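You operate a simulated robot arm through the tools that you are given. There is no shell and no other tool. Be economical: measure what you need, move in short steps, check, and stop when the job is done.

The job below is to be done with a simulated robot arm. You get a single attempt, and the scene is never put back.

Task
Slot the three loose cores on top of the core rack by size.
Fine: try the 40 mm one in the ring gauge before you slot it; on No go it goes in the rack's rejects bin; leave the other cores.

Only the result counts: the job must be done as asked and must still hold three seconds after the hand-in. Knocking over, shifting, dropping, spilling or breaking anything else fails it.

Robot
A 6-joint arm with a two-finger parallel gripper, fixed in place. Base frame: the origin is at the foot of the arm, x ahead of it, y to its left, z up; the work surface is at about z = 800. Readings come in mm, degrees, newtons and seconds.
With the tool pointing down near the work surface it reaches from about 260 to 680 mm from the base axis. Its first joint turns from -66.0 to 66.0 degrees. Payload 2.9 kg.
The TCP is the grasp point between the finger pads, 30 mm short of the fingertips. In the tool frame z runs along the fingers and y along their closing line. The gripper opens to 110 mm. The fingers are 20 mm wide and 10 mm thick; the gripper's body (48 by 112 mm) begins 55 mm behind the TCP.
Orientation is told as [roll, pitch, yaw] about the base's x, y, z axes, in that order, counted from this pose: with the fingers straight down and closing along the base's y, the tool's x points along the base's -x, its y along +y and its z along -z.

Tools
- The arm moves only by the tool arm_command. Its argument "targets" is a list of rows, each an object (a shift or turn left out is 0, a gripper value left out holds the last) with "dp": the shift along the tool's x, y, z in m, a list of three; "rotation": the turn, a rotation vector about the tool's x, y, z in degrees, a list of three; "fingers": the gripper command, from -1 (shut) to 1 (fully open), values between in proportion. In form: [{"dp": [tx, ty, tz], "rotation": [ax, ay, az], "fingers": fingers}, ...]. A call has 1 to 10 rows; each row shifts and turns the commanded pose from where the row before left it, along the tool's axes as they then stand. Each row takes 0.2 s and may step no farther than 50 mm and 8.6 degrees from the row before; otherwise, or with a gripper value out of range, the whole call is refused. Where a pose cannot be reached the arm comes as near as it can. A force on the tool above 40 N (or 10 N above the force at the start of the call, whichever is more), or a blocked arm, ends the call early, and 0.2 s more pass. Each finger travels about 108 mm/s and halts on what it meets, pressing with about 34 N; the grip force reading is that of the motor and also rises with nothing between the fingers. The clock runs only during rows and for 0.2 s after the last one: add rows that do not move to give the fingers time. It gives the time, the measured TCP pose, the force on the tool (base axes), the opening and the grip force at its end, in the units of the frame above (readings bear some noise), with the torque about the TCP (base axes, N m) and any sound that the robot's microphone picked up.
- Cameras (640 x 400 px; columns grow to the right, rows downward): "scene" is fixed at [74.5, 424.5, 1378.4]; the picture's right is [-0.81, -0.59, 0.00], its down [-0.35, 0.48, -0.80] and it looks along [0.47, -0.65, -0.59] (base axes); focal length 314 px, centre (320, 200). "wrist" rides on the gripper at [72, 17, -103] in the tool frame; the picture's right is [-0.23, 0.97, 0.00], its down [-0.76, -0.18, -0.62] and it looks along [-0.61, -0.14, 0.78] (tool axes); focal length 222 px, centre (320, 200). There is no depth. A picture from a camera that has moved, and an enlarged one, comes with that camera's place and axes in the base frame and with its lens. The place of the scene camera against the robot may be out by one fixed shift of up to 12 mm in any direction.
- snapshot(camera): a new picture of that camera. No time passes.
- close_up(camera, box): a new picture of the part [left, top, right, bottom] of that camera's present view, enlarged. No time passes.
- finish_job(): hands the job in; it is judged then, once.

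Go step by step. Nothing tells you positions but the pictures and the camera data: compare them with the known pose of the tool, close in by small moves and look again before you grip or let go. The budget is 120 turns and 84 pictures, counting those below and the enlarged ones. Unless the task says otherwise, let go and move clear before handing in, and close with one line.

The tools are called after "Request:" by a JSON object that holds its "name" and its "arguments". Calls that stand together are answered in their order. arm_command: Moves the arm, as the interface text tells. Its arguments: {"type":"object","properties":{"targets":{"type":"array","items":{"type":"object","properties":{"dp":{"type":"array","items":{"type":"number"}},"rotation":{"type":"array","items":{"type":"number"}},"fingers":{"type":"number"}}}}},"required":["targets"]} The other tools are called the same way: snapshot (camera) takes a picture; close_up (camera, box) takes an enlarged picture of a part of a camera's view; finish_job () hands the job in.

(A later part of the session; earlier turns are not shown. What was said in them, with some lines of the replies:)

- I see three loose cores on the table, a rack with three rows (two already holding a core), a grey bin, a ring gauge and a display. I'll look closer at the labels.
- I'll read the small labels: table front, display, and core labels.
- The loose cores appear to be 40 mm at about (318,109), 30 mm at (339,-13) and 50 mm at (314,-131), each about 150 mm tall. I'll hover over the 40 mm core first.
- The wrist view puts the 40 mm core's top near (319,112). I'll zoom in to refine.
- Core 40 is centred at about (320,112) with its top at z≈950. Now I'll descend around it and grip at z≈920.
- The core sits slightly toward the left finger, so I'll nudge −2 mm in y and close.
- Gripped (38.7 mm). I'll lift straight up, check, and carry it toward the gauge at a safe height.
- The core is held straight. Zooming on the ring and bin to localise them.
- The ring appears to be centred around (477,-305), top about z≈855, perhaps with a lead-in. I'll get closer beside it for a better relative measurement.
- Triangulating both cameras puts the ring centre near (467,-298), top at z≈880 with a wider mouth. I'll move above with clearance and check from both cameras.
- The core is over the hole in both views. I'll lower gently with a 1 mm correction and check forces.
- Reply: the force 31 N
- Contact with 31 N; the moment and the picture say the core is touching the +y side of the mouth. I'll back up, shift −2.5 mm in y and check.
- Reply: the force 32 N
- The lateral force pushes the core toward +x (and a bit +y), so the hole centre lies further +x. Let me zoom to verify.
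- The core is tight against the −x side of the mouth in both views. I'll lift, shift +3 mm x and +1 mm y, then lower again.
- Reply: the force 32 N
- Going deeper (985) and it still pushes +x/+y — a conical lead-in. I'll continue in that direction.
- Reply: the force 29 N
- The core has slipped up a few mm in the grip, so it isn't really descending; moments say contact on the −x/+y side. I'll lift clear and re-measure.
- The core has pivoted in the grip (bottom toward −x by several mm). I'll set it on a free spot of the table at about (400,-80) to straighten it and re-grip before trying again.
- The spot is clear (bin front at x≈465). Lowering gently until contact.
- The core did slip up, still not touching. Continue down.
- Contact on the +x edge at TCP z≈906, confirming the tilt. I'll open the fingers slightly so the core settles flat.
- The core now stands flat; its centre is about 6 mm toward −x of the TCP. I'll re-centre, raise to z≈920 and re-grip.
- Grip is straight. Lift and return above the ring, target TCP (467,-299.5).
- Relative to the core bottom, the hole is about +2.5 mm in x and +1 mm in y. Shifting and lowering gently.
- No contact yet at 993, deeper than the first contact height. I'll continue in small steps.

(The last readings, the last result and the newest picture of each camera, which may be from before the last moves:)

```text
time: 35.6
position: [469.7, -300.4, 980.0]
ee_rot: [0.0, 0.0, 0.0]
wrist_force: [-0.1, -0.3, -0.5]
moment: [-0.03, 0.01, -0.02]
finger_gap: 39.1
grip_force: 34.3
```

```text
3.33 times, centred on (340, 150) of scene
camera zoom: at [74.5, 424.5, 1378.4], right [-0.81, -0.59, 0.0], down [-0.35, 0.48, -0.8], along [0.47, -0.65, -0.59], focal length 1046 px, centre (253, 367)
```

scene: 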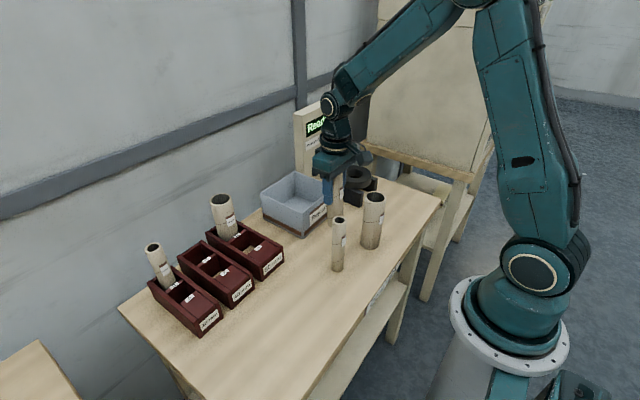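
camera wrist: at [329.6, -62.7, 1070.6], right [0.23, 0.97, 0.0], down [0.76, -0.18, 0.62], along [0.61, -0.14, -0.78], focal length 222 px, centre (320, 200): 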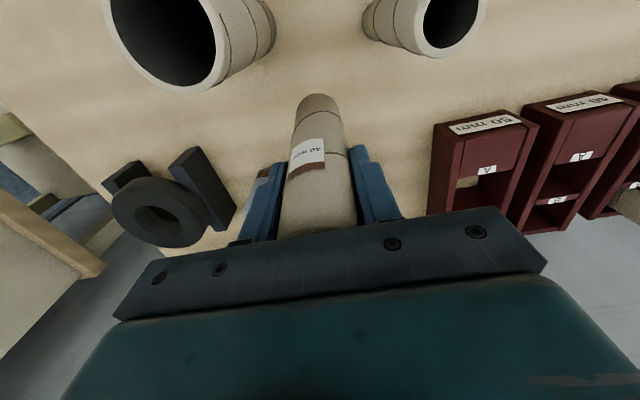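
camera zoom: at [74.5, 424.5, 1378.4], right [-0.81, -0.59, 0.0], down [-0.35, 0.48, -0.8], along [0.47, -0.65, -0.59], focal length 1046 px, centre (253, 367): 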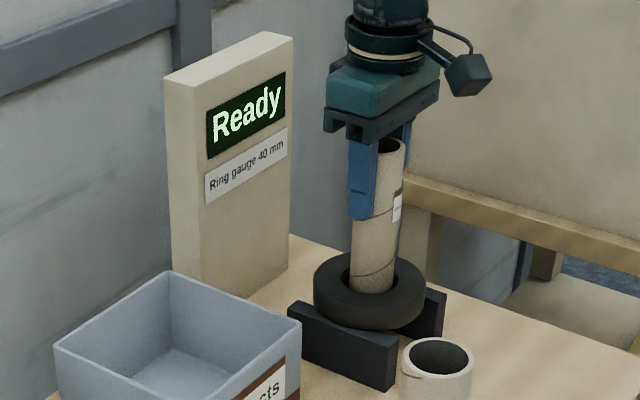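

It's entering freely. Continue down, watching the force and the display.

Request:
{"name": "arm_command", "arguments": {"targets": [{"dp": [0, 0, 0.004]}, {"dp": [0, 0, 0.004]}, {"dp": [0, 0, 0.004]}, {}]}}

Request:
{"name": "close_up", "arguments": {"camera": "scene", "box": [280, 90, 400, 210]}}

```text
time: 36.6
position: [469.7, -299.3, 967.6]
ee_rot: [0.1, 0.1, 0.0]
wrist_force: [0.6, -0.4, 0.2]
moment: [0.03, -0.03, 0.0]
finger_gap: 38.8
grip_force: 33.8
```

```text
3.33 times, centred on (340, 150) of scene
camera zoom: at [74.5, 424.5, 1378.4], right [-0.81, -0.59, 0.0], down [-0.35, 0.48, -0.8], along [0.47, -0.65, -0.59], focal length 1046 px, centre (253, 367)
```

zoom: 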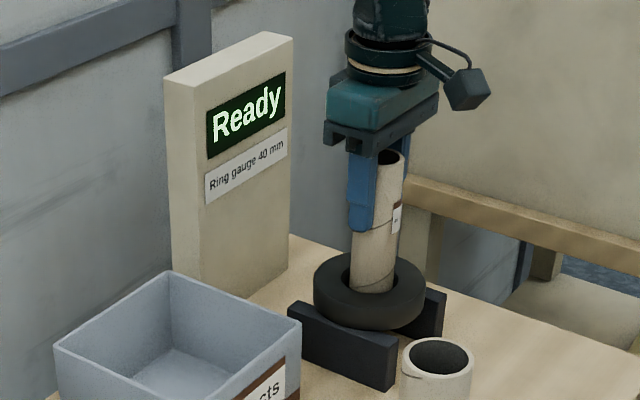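

Request:
{"name": "arm_command", "arguments": {"targets": [{"dp": [0, 0, 0.004]}, {"dp": [0, 0, 0.004]}, {"dp": [0, 0, 0.004]}, {"dp": [0, 0, 0.004]}, {"dp": [0, 0, 0.003]}, {}]}}

Request:
{"name": "close_up", "arguments": {"camera": "scene", "box": [280, 90, 400, 210]}}

```text
time: 38.0
position: [470.4, -298.8, 947.3]
ee_rot: [0.0, -0.1, 0.1]
wrist_force: [1.0, -0.3, -0.9]
moment: [-0.01, 0.01, -0.01]
finger_gap: 38.8
grip_force: 33.8
```

```text
3.33 times, centred on (340, 150) of scene
camera zoom: at [74.5, 424.5, 1378.4], right [-0.81, -0.59, 0.0], down [-0.35, 0.48, -0.8], along [0.47, -0.65, -0.59], focal length 1046 px, centre (253, 367)
```

zoom: 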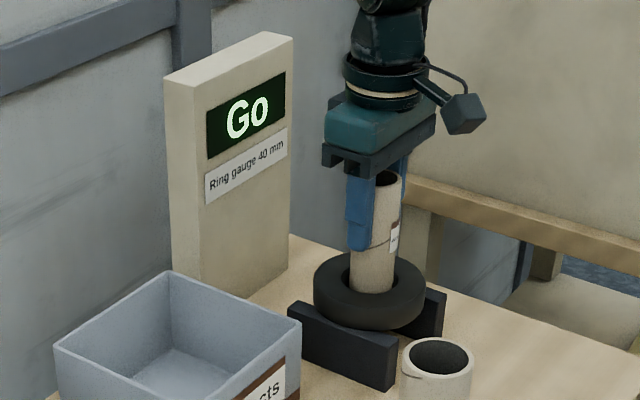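

The display says Go, so the 40 mm core goes into the rack's 40 mm row. I'll lift straight out and carry it toward the trays at height.

Request:
{"name": "arm_command", "arguments": {"targets": [{"dp": [0, 0, -0.01]}, {"dp": [0, 0, -0.02]}, {"dp": [0, 0, -0.03]}, {"dp": [0, 0, -0.03]}, {"dp": [0, 0, -0.03]}, {"dp": [0, 0, -0.033]}, {}]}}

Request:
{"name": "arm_command", "arguments": {"targets": [{"dp": [0.001, 0.042, 0]}, {"dp": [0.001, 0.042, 0]}, {"dp": [0.001, 0.042, 0]}, {"dp": [0.001, 0.042, 0]}, {"dp": [0.001, 0.042, 0]}, {"dp": [0.001, 0.042, 0]}, {"dp": [0.001, 0.042, 0]}, {"dp": [0.001, 0.042, 0]}, {"dp": [0.001, 0.042, 0]}, {"dp": [0.001, 0.042, 0]}]}}

Request:
{"name": "snapshot", "arguments": {"camera": "wrist"}}

Request:
{"name": "snapshot", "arguments": {"camera": "scene"}}

```text
time: 39.6
position: [469.5, -299.2, 1101.2]
ee_rot: [0.0, -0.1, 0.1]
wrist_force: [-0.3, -0.3, -0.4]
moment: [0.03, 0.01, -0.01]
finger_gap: 39.0
grip_force: 34.0
```

```text
time: 41.8
position: [461.5, 120.6, 1099.7]
ee_rot: [0.0, 0.0, -0.2]
wrist_force: [-0.7, -0.3, -0.1]
moment: [-0.04, 0.0, -0.01]
finger_gap: 39.0
grip_force: 34.1
```

```text
37 pictures are left
camera wrist: at [389.5, 139.3, 1203.9], right [0.23, 0.97, 0.0], down [0.76, -0.18, 0.62], along [0.61, -0.14, -0.78], focal length 222 px, centre (320, 200)
```

wrist: 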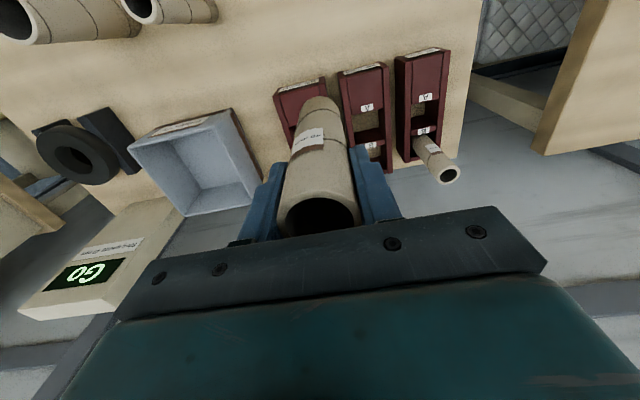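

```text
36 pictures are left
```

scene: 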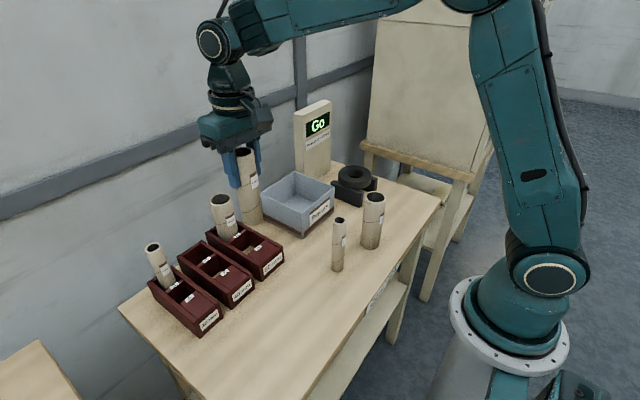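

Display keeps "Go". Now localise the trays.

Request:
{"name": "close_up", "arguments": {"camera": "wrist", "box": [265, 40, 465, 190]}}

```text
2.67 times, centred on (365, 115) of wrist
camera zoom: at [389.5, 139.3, 1203.9], right [0.23, 0.97, 0.0], down [0.76, -0.18, 0.62], along [0.61, -0.14, -0.78], focal length 592 px, centre (200, 427)
```

zoom: 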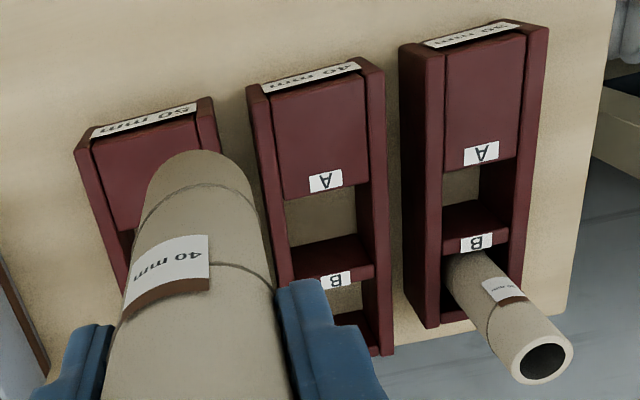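

The 40 mm tray's A slot spans about x 511–562 with its centre near (536,183), rim z≈854. I'll hover above it and compare.

Request:
{"name": "arm_command", "arguments": {"targets": [{"dp": [-0.0186, 0.0157, 0]}, {"dp": [-0.0186, 0.0157, 0]}, {"dp": [-0.0186, 0.0157, 0]}, {"dp": [-0.0186, 0.0157, 0]}, {"dp": [0, 0, 0.03]}, {"dp": [0, 0, 0.03]}, {"dp": [0, 0, 0.025]}, {}]}}

Request:
{"name": "close_up", "arguments": {"camera": "wrist", "box": [220, 20, 420, 150]}}

Request:
{"name": "close_up", "arguments": {"camera": "scene", "box": [150, 170, 290, 300]}}

```text
time: 43.6
position: [532.7, 183.2, 1015.7]
ee_rot: [0.0, 0.0, 0.0]
wrist_force: [0.7, -0.8, -0.8]
moment: [-0.01, -0.01, -0.01]
finger_gap: 38.9
grip_force: 34.0
```

```text
3.08 times, centred on (320, 85) of wrist
camera zoom: at [462.3, 200.2, 1118.6], right [0.23, 0.97, 0.0], down [0.76, -0.18, 0.62], along [0.61, -0.14, -0.78], focal length 684 px, centre (320, 554)
```

zoom: 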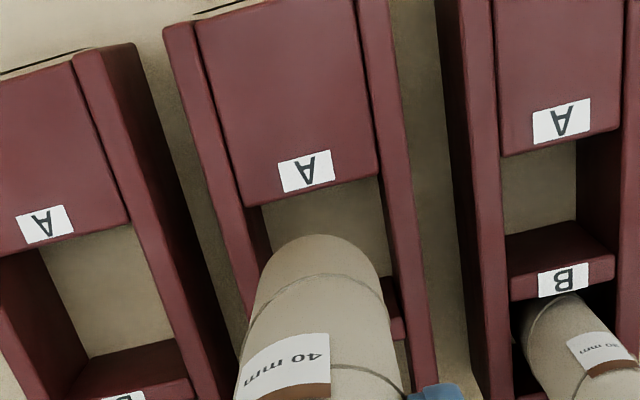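

```text
3.08 times, centred on (220, 235) of scene
camera zoom: at [74.5, 424.5, 1378.4], right [-0.81, -0.59, 0.0], down [-0.35, 0.48, -0.8], along [0.47, -0.65, -0.59], focal length 966 px, centre (628, 92)
```

zoom: 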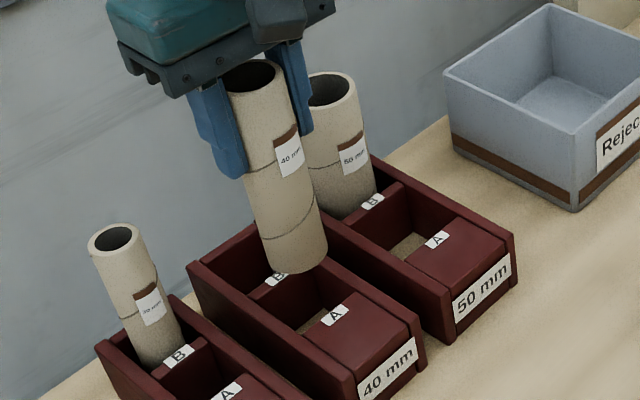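

The slot centre is about +3.5 mm x and +0.7 mm y from the core. I'll shift and lower in steps.

Request:
{"name": "arm_command", "arguments": {"targets": [{"dp": [-0.0035, 0.0007, 0]}, {"dp": [0, 0, 0.015]}, {"dp": [0, 0, 0.015]}, {"dp": [0, 0, 0.004]}, {"dp": [0, 0, 0.004]}, {"dp": [0, 0, 0.004]}, {"dp": [0, 0, 0.004]}, {}]}}

Request:
{"name": "close_up", "arguments": {"camera": "wrist", "box": [220, 20, 420, 150]}}

```text
time: 45.4
position: [538.5, 182.8, 969.4]
ee_rot: [0.0, 0.0, 0.0]
wrist_force: [0.0, 0.2, -0.8]
moment: [-0.02, 0.0, -0.03]
finger_gap: 38.9
grip_force: 34.2
```

```text
3.08 times, centred on (320, 85) of wrist
camera zoom: at [466.2, 201.7, 1073.2], right [0.23, 0.97, 0.0], down [0.76, -0.18, 0.62], along [0.61, -0.14, -0.78], focal length 684 px, centre (320, 554)
```

zoom: 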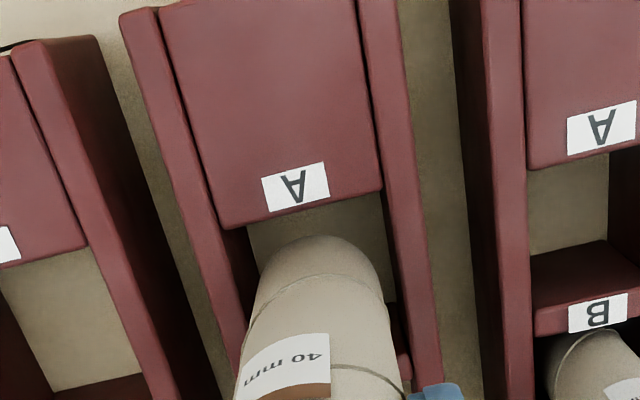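

No contact, with the bottom now below rim level. Continue down.

Request:
{"name": "arm_command", "arguments": {"targets": [{"dp": [0, 0, 0.006]}, {"dp": [0, 0, 0.006]}, {"dp": [0, 0, 0.006]}, {"dp": [0, 0, 0.006]}, {"dp": [0, 0, 0.006]}, {"dp": [0, 0, 0.006]}, {"dp": [0, 0, 0.005]}, {}]}}

```text
time: 47.2
position: [537.7, 183.9, 928.7]
ee_rot: [-0.1, 0.0, 0.0]
wrist_force: [-1.0, -0.4, -0.3]
moment: [0.01, 0.0, 0.02]
finger_gap: 39.4
grip_force: 33.5
```

Request:
{"name": "arm_command", "arguments": {"targets": [{"dp": [0, 0, 0.003]}, {"dp": [0, 0, 0.003]}, {"dp": [0, 0, 0.002]}, {"dp": [0, 0, 0.001]}, {}]}}

Request:
{"name": "close_up", "arguments": {"camera": "scene", "box": [150, 170, 290, 300]}}

```text
time: 48.4
position: [537.6, 184.5, 920.0]
ee_rot: [0.0, -0.1, 0.0]
wrist_force: [0.3, 0.9, -1.0]
moment: [-0.01, -0.01, -0.01]
finger_gap: 38.8
grip_force: 33.9
```

```text
3.08 times, centred on (220, 235) of scene
camera zoom: at [74.5, 424.5, 1378.4], right [-0.81, -0.59, 0.0], down [-0.35, 0.48, -0.8], along [0.47, -0.65, -0.59], focal length 966 px, centre (628, 92)
```

zoom: 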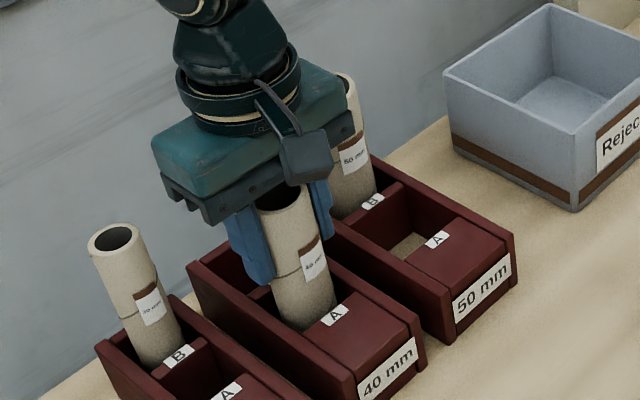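

Request:
{"name": "arm_command", "arguments": {"targets": [{"dp": [0, 0, 0.001]}, {"dp": [0, 0, 0.001]}, {}]}}

```text
time: 49.2
position: [537.7, 185.4, 920.0]
ee_rot: [0.0, -0.1, 0.0]
wrist_force: [-6.3, -1.9, 21.3]
moment: [-0.22, 0.79, 0.03]
finger_gap: 38.6
grip_force: 33.9
```

The core is on the floor of the slot. Release and check that it stands freely.

Request:
{"name": "arm_command", "arguments": {"targets": [{"dp": [0, 0, -0.0015], "fingers": -0.26}, {"fingers": -0.2}, {"fingers": 0.0}, {"fingers": 0.1}, {}]}}

Request:
{"name": "snapshot", "arguments": {"camera": "wrist"}}

```text
time: 50.4
position: [537.0, 183.9, 919.5]
ee_rot: [0.0, 0.0, 0.0]
wrist_force: [1.1, 0.4, -0.4]
moment: [0.01, 0.0, -0.04]
finger_gap: 60.4
grip_force: 0.1
```

```text
30 pictures are left
camera wrist: at [465.9, 202.0, 1022.6], right [0.23, 0.97, 0.0], down [0.76, -0.18, 0.62], along [0.61, -0.14, -0.78], focal length 222 px, centre (320, 200)
```

wrist: 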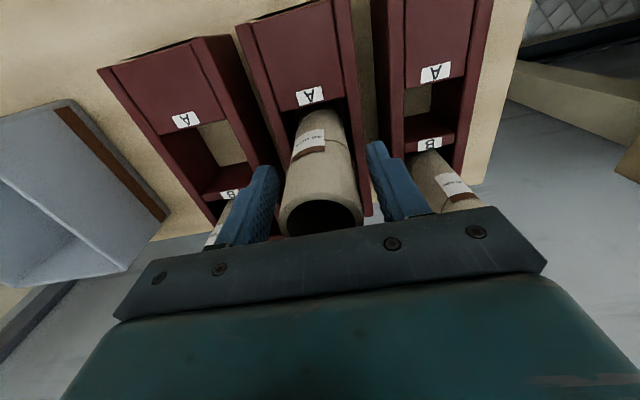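

The 40 mm core stands in slot A, released. I'll raise, then go above the 30 mm core at about (341,-12).

Request:
{"name": "arm_command", "arguments": {"targets": [{"dp": [0, 0, -0.03]}, {"dp": [0, 0, -0.045]}, {"dp": [0, 0, -0.045]}, {"dp": [0.028, -0.028, 0], "fingers": 0.45}, {"dp": [0.028, -0.028, 0]}, {"dp": [0.028, -0.028, 0]}, {"dp": [0.028, -0.028, 0]}, {"dp": [0.028, -0.028, 0]}, {"dp": [0.028, -0.028, 0]}, {"dp": [0.028, -0.028, 0]}]}}

Request:
{"name": "snapshot", "arguments": {"camera": "wrist"}}

```text
time: 52.6
position: [343.4, -10.2, 1039.8]
ee_rot: [-0.1, 0.0, -0.1]
wrist_force: [0.0, -0.6, -0.5]
moment: [0.02, 0.0, -0.01]
finger_gap: 79.5
grip_force: 0.0
```

```text
29 pictures are left
camera wrist: at [270.8, 6.7, 1142.1], right [0.23, 0.97, 0.0], down [0.76, -0.18, 0.62], along [0.61, -0.14, -0.78], focal length 222 px, centre (320, 200)
```

wrist: 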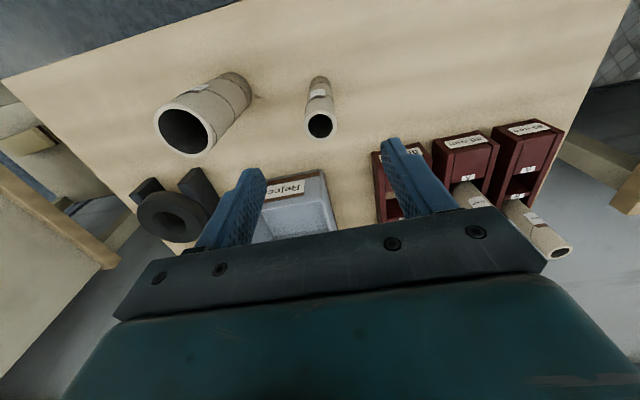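

Core 30 is at about (339.5,-9.5). Descend with a wide opening.

Request:
{"name": "arm_command", "arguments": {"targets": [{"dp": [0.0035, 0.0005, 0]}, {"dp": [0, 0, 0.03]}, {"dp": [0, 0, 0.03]}, {"dp": [0, 0, 0.03]}, {"dp": [0, 0, 0.03], "fingers": 0.1}, {"fingers": -0.2}, {"fingers": -0.25}]}}

Request:
{"name": "close_up", "arguments": {"camera": "wrist", "box": [220, 70, 420, 260]}}

```text
time: 54.2
position: [337.0, -9.3, 918.6]
ee_rot: [0.0, 0.0, 0.0]
wrist_force: [0.2, 0.4, 0.2]
moment: [-0.02, -0.01, 0.01]
finger_gap: 41.2
grip_force: 0.0
```

```text
2.11 times, centred on (320, 165) of wrist
camera zoom: at [265.6, 8.6, 1021.2], right [0.23, 0.97, 0.0], down [0.76, -0.18, 0.62], along [0.61, -0.14, -0.78], focal length 468 px, centre (320, 274)
```

zoom: 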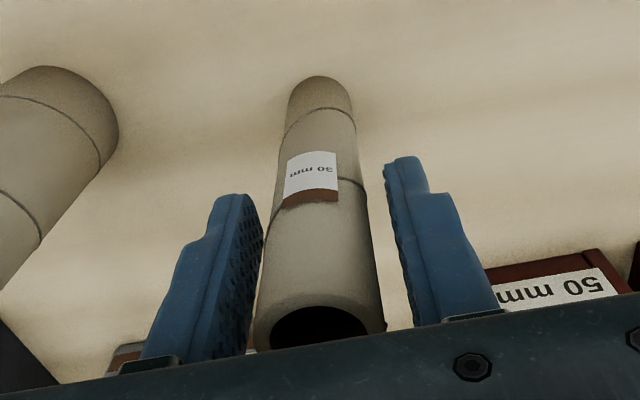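

The core is slightly to −y and +x; I'll adjust (+2,−2) and close.

Request:
{"name": "arm_command", "arguments": {"targets": [{"dp": [-0.0022, -0.002, -0.001]}, {"fingers": -0.4}, {"fingers": -0.5}, {"fingers": -1}, {"fingers": -1}]}}

Request:
{"name": "close_up", "arguments": {"camera": "wrist", "box": [220, 70, 420, 260]}}

```text
time: 55.4
position: [339.7, -11.5, 920.0]
ee_rot: [0.0, 0.1, 0.0]
wrist_force: [0.3, 1.0, -0.9]
moment: [0.02, 0.02, 0.04]
finger_gap: 28.3
grip_force: 34.5
```

```text
2.11 times, centred on (320, 165) of wrist
camera zoom: at [268.1, 5.9, 1022.6], right [0.23, 0.97, 0.0], down [0.76, -0.18, 0.62], along [0.61, -0.14, -0.78], focal length 468 px, centre (320, 274)
```

zoom: 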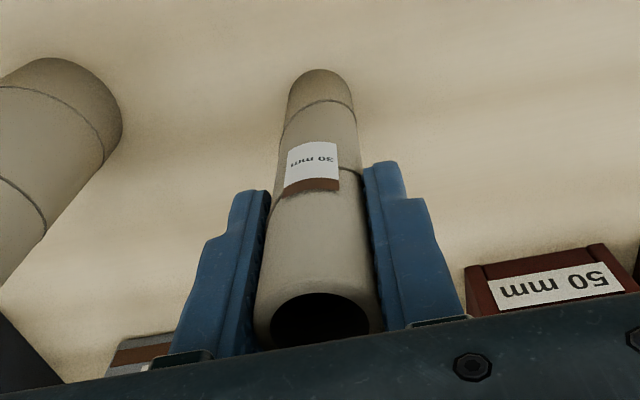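

Gripped at 28.3 mm. Lift and carry toward the 30 mm tray.

Request:
{"name": "arm_command", "arguments": {"targets": [{"dp": [0, 0, -0.03]}, {"dp": [0, 0, -0.05]}, {"dp": [0, 0, -0.05]}, {"dp": [0, 0, -0.05]}]}}

Request:
{"name": "arm_command", "arguments": {"targets": [{"dp": [-0.02, 0.031, 0]}, {"dp": [-0.02, 0.031, 0]}, {"dp": [-0.02, 0.031, 0]}, {"dp": [-0.02, 0.031, 0]}, {"dp": [-0.02, 0.031, 0]}, {"dp": [-0.02, 0.031, 0]}, {"dp": [-0.02, 0.031, 0]}, {}]}}

Request:
{"name": "close_up", "arguments": {"camera": "wrist", "box": [240, 30, 440, 190]}}

```text
time: 56.4
position: [337.5, -14.6, 1098.4]
ee_rot: [0.0, 0.0, 0.1]
wrist_force: [0.3, 0.2, -0.6]
moment: [0.01, -0.04, 0.01]
finger_gap: 29.0
grip_force: 34.0
```

```text
time: 58.2
position: [479.6, 204.0, 1100.5]
ee_rot: [0.0, 0.1, 0.1]
wrist_force: [-0.6, 0.6, -0.1]
moment: [0.01, -0.01, -0.01]
finger_gap: 28.9
grip_force: 34.4
```

```text
2.50 times, centred on (340, 110) of wrist
camera zoom: at [407.8, 222.2, 1203.2], right [0.23, 0.97, 0.0], down [0.76, -0.18, 0.62], along [0.61, -0.14, -0.78], focal length 555 px, centre (270, 425)
```

zoom: 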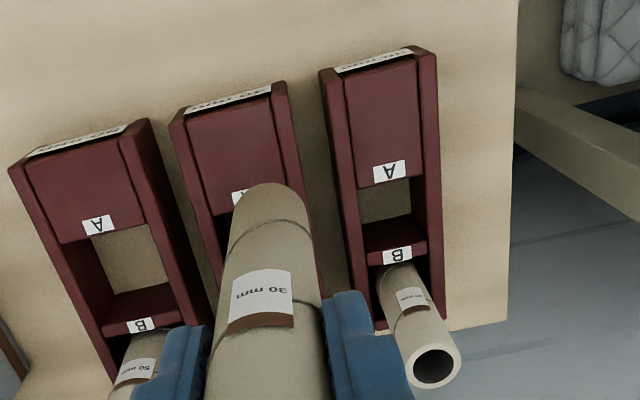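

The 30 mm slot A centre is about (537.5,272). Hover above it and compare.

Request:
{"name": "arm_command", "arguments": {"targets": [{"dp": [-0.0188, 0.0226, 0]}, {"dp": [-0.0188, 0.0226, 0]}, {"dp": [-0.0188, 0.0226, 0]}, {"dp": [0, 0, 0.03]}, {"dp": [0, 0, 0.03]}, {"dp": [0, 0, 0.025]}, {}]}}

Request:
{"name": "close_up", "arguments": {"camera": "wrist", "box": [220, 20, 420, 150]}}

Request:
{"name": "close_up", "arguments": {"camera": "scene", "box": [100, 190, 240, 340]}}

```text
time: 59.8
position: [536.5, 273.1, 1016.0]
ee_rot: [0.0, 0.0, 0.0]
wrist_force: [0.8, 0.2, 0.0]
moment: [-0.02, 0.0, -0.02]
finger_gap: 28.9
grip_force: 34.3
```

```text
3.08 times, centred on (320, 85) of wrist
camera zoom: at [465.6, 290.5, 1118.2], right [0.23, 0.97, 0.0], down [0.76, -0.18, 0.62], along [0.61, -0.14, -0.78], focal length 684 px, centre (320, 554)
```

zoom: 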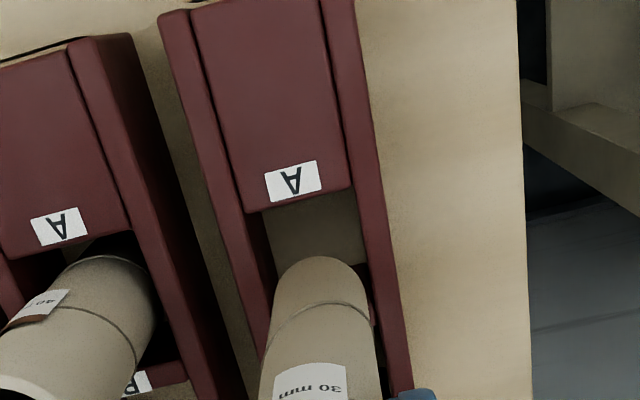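

```text
2.67 times, centred on (170, 265) of scene
camera zoom: at [74.5, 424.5, 1378.4], right [-0.81, -0.59, 0.0], down [-0.35, 0.48, -0.8], along [0.47, -0.65, -0.59], focal length 837 px, centre (720, 27)
```

zoom: 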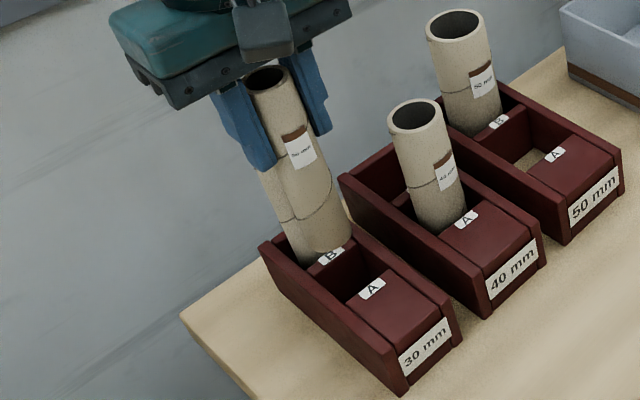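

The wrist view suggests −3 mm in y; the scene suggests the same sign. Adjust, then lower slightly to judge closer to the rim.

Request:
{"name": "arm_command", "arguments": {"targets": [{"dp": [0, -0.003, 0]}, {"dp": [0, 0, 0.015]}, {"dp": [0, 0, 0.013]}, {}]}}

Request:
{"name": "close_up", "arguments": {"camera": "wrist", "box": [240, 20, 400, 130]}}

Request:
{"name": "close_up", "arguments": {"camera": "scene", "box": [140, 230, 240, 330]}}

```text
time: 60.8
position: [536.7, 268.5, 988.3]
ee_rot: [0.1, 0.0, 0.1]
wrist_force: [0.3, -0.2, -1.0]
moment: [0.01, -0.02, 0.01]
finger_gap: 29.0
grip_force: 33.7
```

```text
3.64 times, centred on (320, 75) of wrist
camera zoom: at [464.9, 287.3, 1090.6], right [0.23, 0.97, 0.0], down [0.76, -0.18, 0.62], along [0.61, -0.14, -0.78], focal length 808 px, centre (320, 654)
```

zoom: 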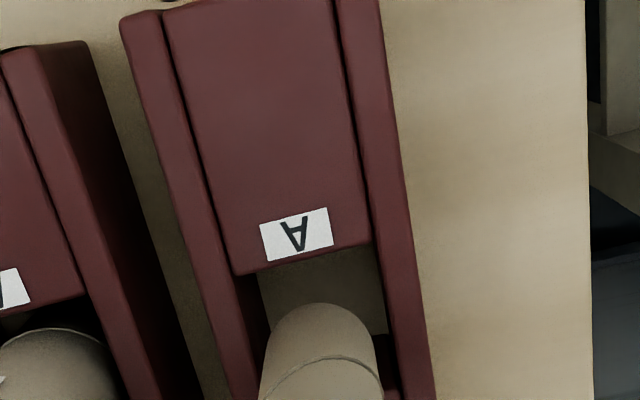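

```text
4.00 times, centred on (190, 280) of scene
camera zoom: at [74.5, 424.5, 1378.4], right [-0.81, -0.59, 0.0], down [-0.35, 0.48, -0.8], along [0.47, -0.65, -0.59], focal length 1255 px, centre (840, -120)
```

zoom: 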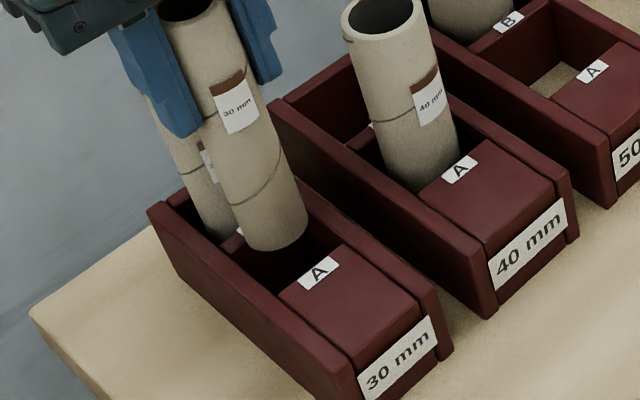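

Both views show the core centred over the slot. Lower in steps.

Request:
{"name": "arm_command", "arguments": {"targets": [{"dp": [0, -0.0005, 0.005]}, {"dp": [0, 0, 0.004]}, {"dp": [0, 0, 0.004]}, {"dp": [0, 0, 0.004]}, {"dp": [0, 0, 0.004]}, {"dp": [0, 0, 0.004]}, {"dp": [0, 0, 0.005]}, {}]}}

```text
time: 62.6
position: [536.3, 267.9, 958.7]
ee_rot: [0.0, 0.0, 0.0]
wrist_force: [-0.4, -0.1, -0.4]
moment: [-0.01, 0.01, 0.04]
finger_gap: 28.9
grip_force: 34.3
```

Inside the slot with no contact; continue down.

Request:
{"name": "arm_command", "arguments": {"targets": [{"dp": [0, 0, 0.006]}, {"dp": [0, 0, 0.006]}, {"dp": [0, 0, 0.006]}, {"dp": [0, 0, 0.006]}, {"dp": [0, 0, 0.006]}, {"dp": [0, 0, 0.004]}, {}]}}

Request:
{"name": "arm_command", "arguments": {"targets": [{"dp": [0, 0, 0.002]}, {"dp": [0, 0, 0.002]}, {"dp": [0, 0, 0.001]}, {}]}}

```text
time: 64.2
position: [536.1, 267.5, 923.6]
ee_rot: [0.0, 0.0, -0.1]
wrist_force: [-0.3, 0.6, -1.3]
moment: [0.02, 0.02, -0.02]
finger_gap: 28.9
grip_force: 34.4
```

```text
time: 65.2
position: [536.0, 269.8, 920.0]
ee_rot: [0.1, -0.2, 0.1]
wrist_force: [-1.7, -0.8, 9.2]
moment: [-0.11, 0.32, 0.02]
finger_gap: 28.9
grip_force: 34.1
```

On the floor. Release and check.

Request:
{"name": "arm_command", "arguments": {"targets": [{"fingers": -0.44}, {"fingers": -0.35}, {"fingers": -0.2}, {"fingers": -0.05}, {}]}}

Request:
{"name": "snapshot", "arguments": {"camera": "wrist"}}

```text
time: 66.4
position: [536.9, 266.4, 919.4]
ee_rot: [0.0, 0.0, 0.0]
wrist_force: [-0.8, -0.1, 0.0]
moment: [-0.01, -0.02, -0.04]
finger_gap: 52.2
grip_force: 0.1
```

```text
21 pictures are left
camera wrist: at [464.9, 286.3, 1021.9], right [0.23, 0.97, 0.0], down [0.76, -0.18, 0.62], along [0.61, -0.14, -0.78], focal length 222 px, centre (320, 200)
```

wrist: 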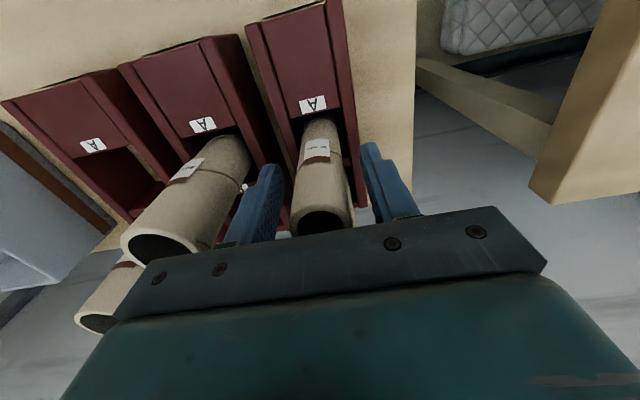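

The 30 mm core stands in its slot. Raise and travel to the 50 mm core near (316,-130).

Request:
{"name": "arm_command", "arguments": {"targets": [{"dp": [0, 0, -0.03]}, {"dp": [0, 0, -0.045]}, {"dp": [0, 0, -0.045]}, {"dp": [0.02, -0.0362, 0], "fingers": 0.64}, {"dp": [0.02, -0.0362, 0]}, {"dp": [0.02, -0.0362, 0]}, {"dp": [0.02, -0.0362, 0]}]}}

Request:
{"name": "arm_command", "arguments": {"targets": [{"dp": [0.02, -0.0362, 0]}, {"dp": [0.02, -0.0362, 0]}, {"dp": [0.02, -0.0362, 0]}, {"dp": [0.02, -0.0362, 0]}, {"dp": [0.02, -0.0362, 0]}, {"dp": [0.02, -0.0362, 0]}, {"dp": [0.02, -0.0362, 0]}, {}]}}

Request:
{"name": "close_up", "arguments": {"camera": "wrist", "box": [240, 50, 400, 200]}}

```text
time: 68.0
position: [456.2, 124.3, 1036.7]
ee_rot: [0.0, 0.1, 0.0]
wrist_force: [-0.1, -0.9, 0.3]
moment: [0.0, 0.0, 0.01]
finger_gap: 90.3
grip_force: 0.1
```

```text
time: 69.8
position: [318.1, -130.3, 1040.7]
ee_rot: [-0.1, 0.0, 0.1]
wrist_force: [0.5, -0.2, 0.6]
moment: [0.0, -0.02, 0.01]
finger_gap: 90.2
grip_force: 0.1
```

```text
2.67 times, centred on (320, 125) of wrist
camera zoom: at [245.4, -112.7, 1143.9], right [0.23, 0.97, 0.0], down [0.76, -0.18, 0.62], along [0.61, -0.14, -0.78], focal length 592 px, centre (320, 400)
```

zoom: 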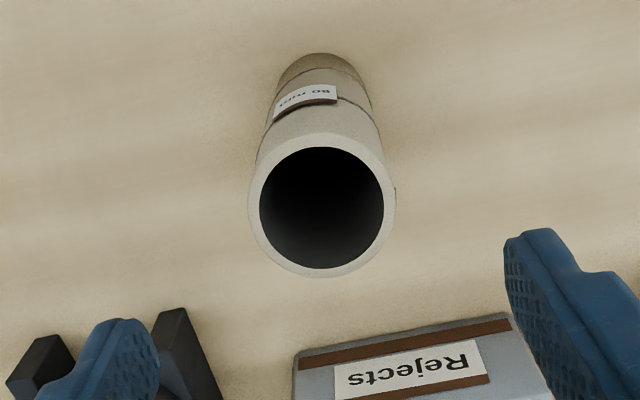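

Core 50 top centre is at about (317,-128.5). Descend around it.

Request:
{"name": "arm_command", "arguments": {"targets": [{"dp": [0.0005, 0.001, 0]}, {"dp": [0, 0, 0.03]}, {"dp": [0, 0, 0.03]}, {"dp": [0, 0, 0.03]}, {"dp": [0, 0, 0.03]}, {"fingers": 0.1}, {"fingers": 0.1}]}}

Request:
{"name": "close_up", "arguments": {"camera": "wrist", "box": [220, 70, 420, 260]}}

```text
time: 71.4
position: [314.8, -129.1, 918.3]
ee_rot: [0.0, 0.0, 0.0]
wrist_force: [-0.1, -0.6, 0.9]
moment: [-0.02, -0.04, 0.01]
finger_gap: 60.7
grip_force: 0.0
```

```text
2.11 times, centred on (320, 165) of wrist
camera zoom: at [242.8, -111.2, 1021.7], right [0.23, 0.97, 0.0], down [0.76, -0.18, 0.62], along [0.61, -0.14, -0.78], focal length 468 px, centre (320, 274)
```

zoom: 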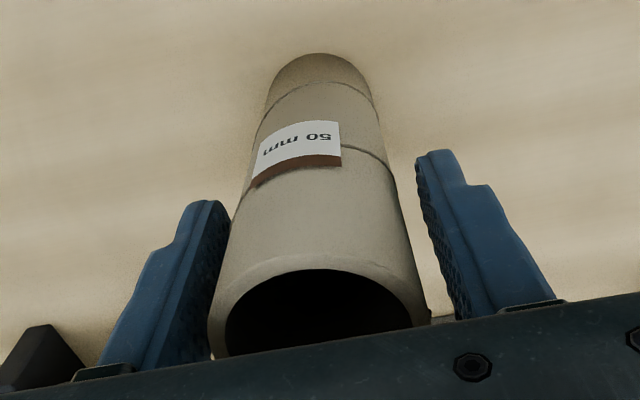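

Shift +2.5 x, −2 y, then close.

Request:
{"name": "arm_command", "arguments": {"targets": [{"dp": [-0.0025, -0.002, -0.001]}, {"fingers": -0.02}, {"fingers": -0.1}, {"fingers": -1}, {"fingers": -1}]}}

Request:
{"name": "arm_command", "arguments": {"targets": [{"dp": [0, 0, -0.03]}, {"dp": [0, 0, -0.05]}, {"dp": [0, 0, -0.05]}, {"dp": [0, 0, -0.05]}, {}]}}

Request:
{"name": "close_up", "arguments": {"camera": "wrist", "box": [220, 70, 420, 260]}}

```text
time: 72.6
position: [317.6, -130.8, 919.5]
ee_rot: [0.1, 0.0, 0.1]
wrist_force: [0.7, -0.4, -0.4]
moment: [-0.01, 0.0, 0.0]
finger_gap: 49.0
grip_force: 34.4
```

```text
time: 73.8
position: [318.5, -130.4, 1099.9]
ee_rot: [0.0, 0.0, 0.1]
wrist_force: [-0.3, 0.4, -0.1]
moment: [-0.02, 0.0, 0.04]
finger_gap: 49.0
grip_force: 34.1
```

```text
2.11 times, centred on (320, 165) of wrist
camera zoom: at [246.5, -113.8, 1202.0], right [0.23, 0.97, 0.0], down [0.76, -0.18, 0.62], along [0.61, -0.14, -0.78], focal length 468 px, centre (320, 274)
```

zoom: 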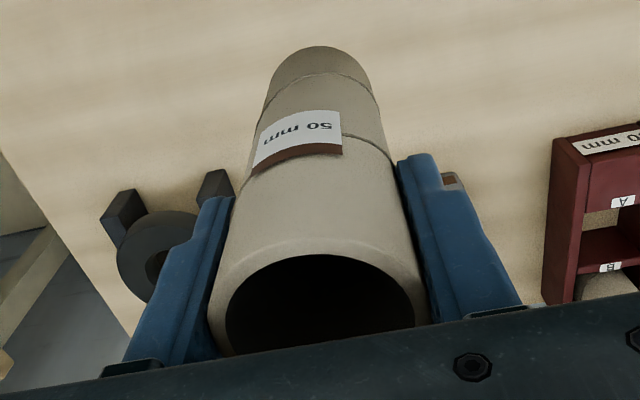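

Held straight at 49 mm. Carry toward the 50 mm tray.

Request:
{"name": "arm_command", "arguments": {"targets": [{"dp": [-0.032, 0.03, 0]}, {"dp": [-0.032, 0.03, 0]}, {"dp": [-0.032, 0.03, 0]}, {"dp": [-0.032, 0.03, 0]}, {"dp": [-0.032, 0.03, 0]}, {}]}}

Request:
{"name": "close_up", "arguments": {"camera": "wrist", "box": [280, 30, 480, 190]}}

```text
time: 75.2
position: [479.8, 19.8, 1100.4]
ee_rot: [0.0, 0.1, 0.0]
wrist_force: [-0.6, 0.8, -1.6]
moment: [-0.01, -0.01, 0.02]
finger_gap: 48.9
grip_force: 34.1
```

```text
2.50 times, centred on (380, 110) of wrist
camera zoom: at [408.7, 38.1, 1203.0], right [0.23, 0.97, 0.0], down [0.76, -0.18, 0.62], along [0.61, -0.14, -0.78], focal length 555 px, centre (170, 425)
```

zoom: 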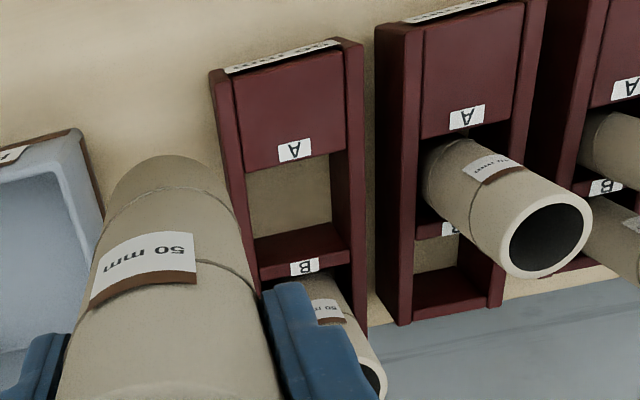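

The 50 mm slot A centre is about (537,90.5). Hover above and compare.

Request:
{"name": "arm_command", "arguments": {"targets": [{"dp": [-0.0188, 0.0233, 0]}, {"dp": [-0.0188, 0.0233, 0]}, {"dp": [-0.0188, 0.0233, 0]}, {"dp": [0, 0, 0.03]}, {"dp": [0, 0, 0.03]}, {"dp": [0, 0, 0.025]}, {}]}}

Request:
{"name": "close_up", "arguments": {"camera": "wrist", "box": [220, 20, 420, 150]}}

Request:
{"name": "close_up", "arguments": {"camera": "scene", "box": [190, 190, 300, 300]}}

```text
time: 76.8
position: [534.9, 91.6, 1014.4]
ee_rot: [0.0, -0.1, 0.0]
wrist_force: [0.0, 0.7, -1.0]
moment: [0.01, -0.05, 0.0]
finger_gap: 49.0
grip_force: 33.6
```

```text
3.08 times, centred on (320, 85) of wrist
camera zoom: at [463.4, 108.8, 1117.1], right [0.23, 0.97, 0.0], down [0.76, -0.18, 0.62], along [0.61, -0.14, -0.78], focal length 684 px, centre (320, 554)
```

zoom: 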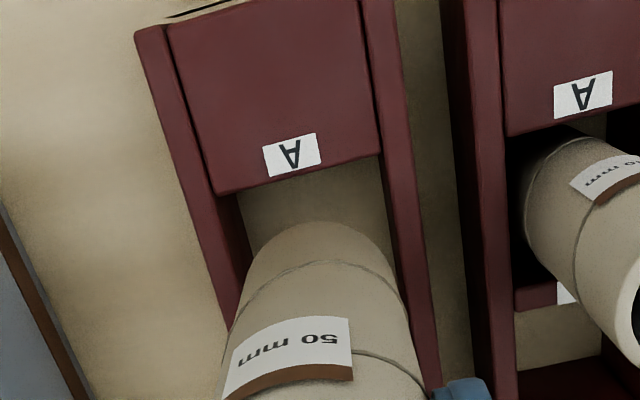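

```text
3.64 times, centred on (245, 245) of scene
camera zoom: at [74.5, 424.5, 1378.4], right [-0.81, -0.59, 0.0], down [-0.35, 0.48, -0.8], along [0.47, -0.65, -0.59], focal length 1141 px, centre (593, 36)
```

zoom: 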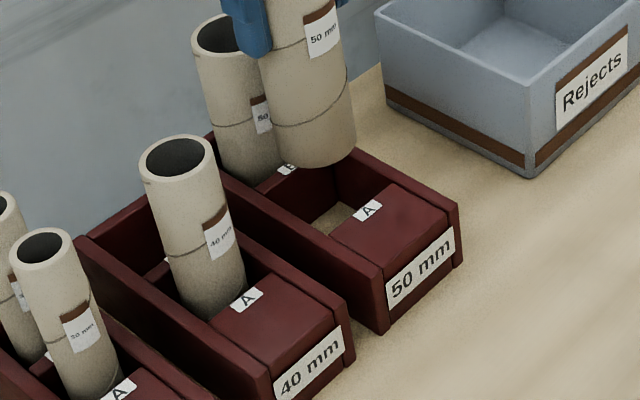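

Adjust about +2 mm x and −2.5 mm y, lower to just above the rim and recheck.

Request:
{"name": "arm_command", "arguments": {"targets": [{"dp": [-0.002, -0.0025, 0]}, {"dp": [0, 0, 0.015]}, {"dp": [0, 0, 0.012]}, {}]}}

Request:
{"name": "close_up", "arguments": {"camera": "wrist", "box": [240, 20, 400, 130]}}

Request:
{"name": "close_up", "arguments": {"camera": "scene", "box": [210, 200, 290, 280]}}

```text
time: 77.8
position: [536.8, 86.8, 987.5]
ee_rot: [0.0, 0.0, 0.0]
wrist_force: [-0.4, -0.2, -1.2]
moment: [-0.01, 0.0, -0.01]
finger_gap: 48.8
grip_force: 34.0
```

```text
3.64 times, centred on (320, 75) of wrist
camera zoom: at [465.2, 104.8, 1090.2], right [0.23, 0.97, 0.0], down [0.76, -0.18, 0.62], along [0.61, -0.14, -0.78], focal length 808 px, centre (320, 654)
```

zoom: 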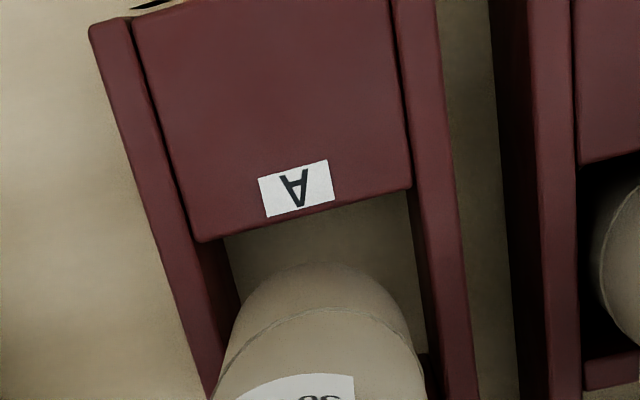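

```text
5.00 times, centred on (250, 240) of scene
camera zoom: at [74.5, 424.5, 1378.4], right [-0.81, -0.59, 0.0], down [-0.35, 0.48, -0.8], along [0.47, -0.65, -0.59], focal length 1569 px, centre (670, 0)
```

zoom: 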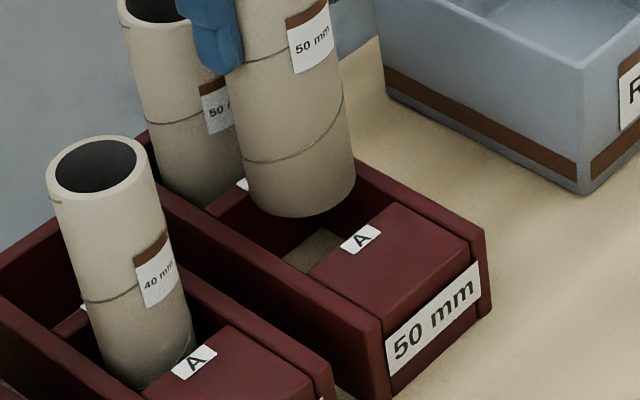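

Aligned by the wrist view (x within 1 mm, y +0.5). Lower in small steps.

Request:
{"name": "arm_command", "arguments": {"targets": [{"dp": [0, 0.0007, 0.004]}, {"dp": [0, 0, 0.004]}, {"dp": [0, 0, 0.004]}, {"dp": [0, 0, 0.004]}, {"dp": [0, 0, 0.004]}, {"dp": [0, 0, 0.004]}, {}]}}

```text
time: 79.4
position: [536.7, 87.7, 962.8]
ee_rot: [-0.1, 0.0, 0.0]
wrist_force: [0.3, 0.0, -0.4]
moment: [-0.01, 0.01, 0.01]
finger_gap: 48.9
grip_force: 34.0
```

Request:
{"name": "arm_command", "arguments": {"targets": [{"dp": [0, 0, 0.004]}, {"dp": [0, 0, 0.004]}, {"dp": [0, 0, 0.005]}, {"dp": [0, 0, 0.005]}, {"dp": [0, 0, 0.006]}, {"dp": [0, 0, 0.006]}, {"dp": [0, 0, 0.006]}, {"dp": [0, 0, 0.003]}, {}]}}

Request:
{"name": "arm_command", "arguments": {"targets": [{"dp": [0, 0, 0.002]}, {"dp": [0, 0, 0.001]}, {"dp": [0, 0, 0.001]}, {}]}}

```text
time: 81.4
position: [537.6, 87.1, 925.3]
ee_rot: [0.0, -0.1, 0.1]
wrist_force: [-0.5, 0.0, 0.1]
moment: [-0.01, 0.0, 0.0]
finger_gap: 49.1
grip_force: 33.5
```

```text
time: 82.4
position: [537.9, 86.8, 919.6]
ee_rot: [0.0, -0.1, -0.1]
wrist_force: [0.1, 0.4, -0.7]
moment: [0.01, 0.0, 0.01]
finger_gap: 49.0
grip_force: 33.7
```

Request:
{"name": "arm_command", "arguments": {"targets": [{"dp": [0, 0, 0.001]}, {"dp": [0, 0, 0.001]}, {}]}}

Request:
{"name": "close_up", "arguments": {"camera": "scene", "box": [140, 170, 300, 330]}}

```text
time: 83.2
position: [536.1, 88.0, 919.9]
ee_rot: [0.0, -0.2, -0.1]
wrist_force: [-2.7, -0.6, 11.6]
moment: [-0.23, 0.39, 0.01]
finger_gap: 48.7
grip_force: 33.5
```

```text
2.50 times, centred on (220, 250) of scene
camera zoom: at [74.2, 424.5, 1378.4], right [-0.81, -0.59, 0.0], down [-0.35, 0.48, -0.8], along [0.47, -0.65, -0.59], focal length 785 px, centre (570, 75)
```

zoom: 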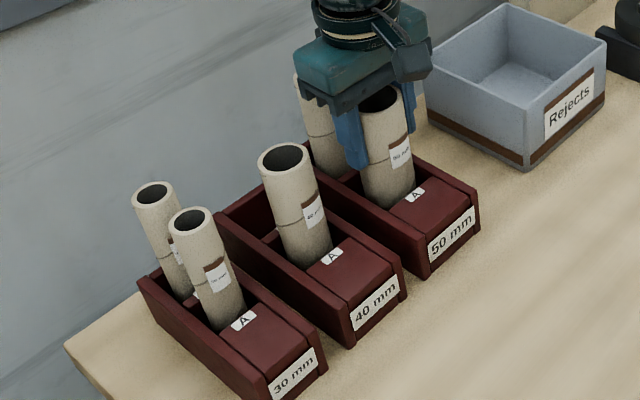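

Seated. Release, then retract straight up.

Request:
{"name": "arm_command", "arguments": {"targets": [{"fingers": -0.08}, {"fingers": 0.0}, {"fingers": 0.15}, {"fingers": 0.25}, {}]}}

Request:
{"name": "close_up", "arguments": {"camera": "wrist", "box": [200, 20, 440, 260]}}

```text
time: 84.4
position: [536.4, 87.0, 918.9]
ee_rot: [0.0, 0.1, 0.0]
wrist_force: [-0.1, 0.3, -0.6]
moment: [-0.01, -0.01, 0.01]
finger_gap: 68.9
grip_force: 0.0
```

```text
1.67 times, centred on (320, 140) of wrist
camera zoom: at [464.7, 105.2, 1022.0], right [0.23, 0.97, 0.0], down [0.76, -0.18, 0.62], along [0.61, -0.14, -0.78], focal length 370 px, centre (320, 300)
```

zoom: 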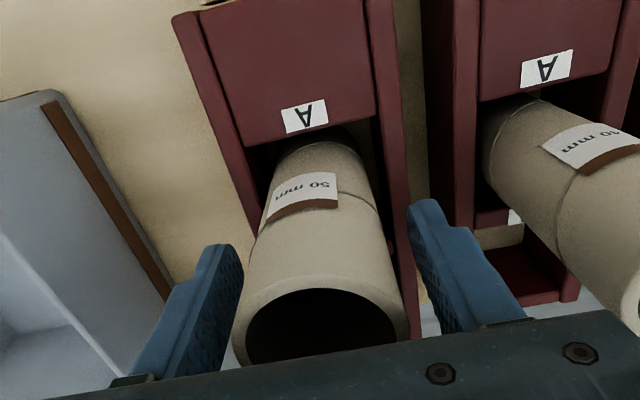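

The core stands free inside the slot. Retract upward and take a final look.

Request:
{"name": "arm_command", "arguments": {"targets": [{"dp": [0, 0, -0.02]}, {"dp": [0, 0, -0.04]}, {"dp": [0, 0, -0.045]}, {"dp": [0, 0, -0.045]}, {"dp": [0.03, -0.03, -0.02]}, {"dp": [0.03, -0.03, 0]}, {"dp": [0.03, -0.03, 0]}, {}]}}

Request:
{"name": "snapshot", "arguments": {"camera": "scene"}}

```text
time: 86.2
position: [447.7, -2.5, 1086.9]
ee_rot: [0.1, 0.0, 0.0]
wrist_force: [0.0, -0.5, -0.3]
moment: [0.03, 0.01, 0.02]
finger_gap: 68.8
grip_force: 0.0
```

```text
10 pictures are left
```

scene: 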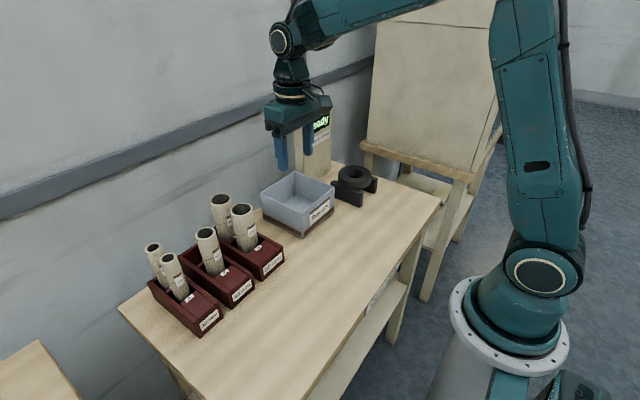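

All three cores stand in the A slots of their own sizes, the gauge and bin look unmoved, and the arm is clear, so I'm handing in.

Request:
{"name": "finish_job", "arguments": {}}

```text
The job is handed in.
```

The 40 mm core read "Go" in the ring gauge, so all three loose cores (30, 40 and 50 mm) are now standing in the A slots of their own size rows. The cores already in the rack were left alone. The first tries at the gauge pressed on the ring with about 30 N because I was slightly off-centre, but it doesn't appear to have moved.
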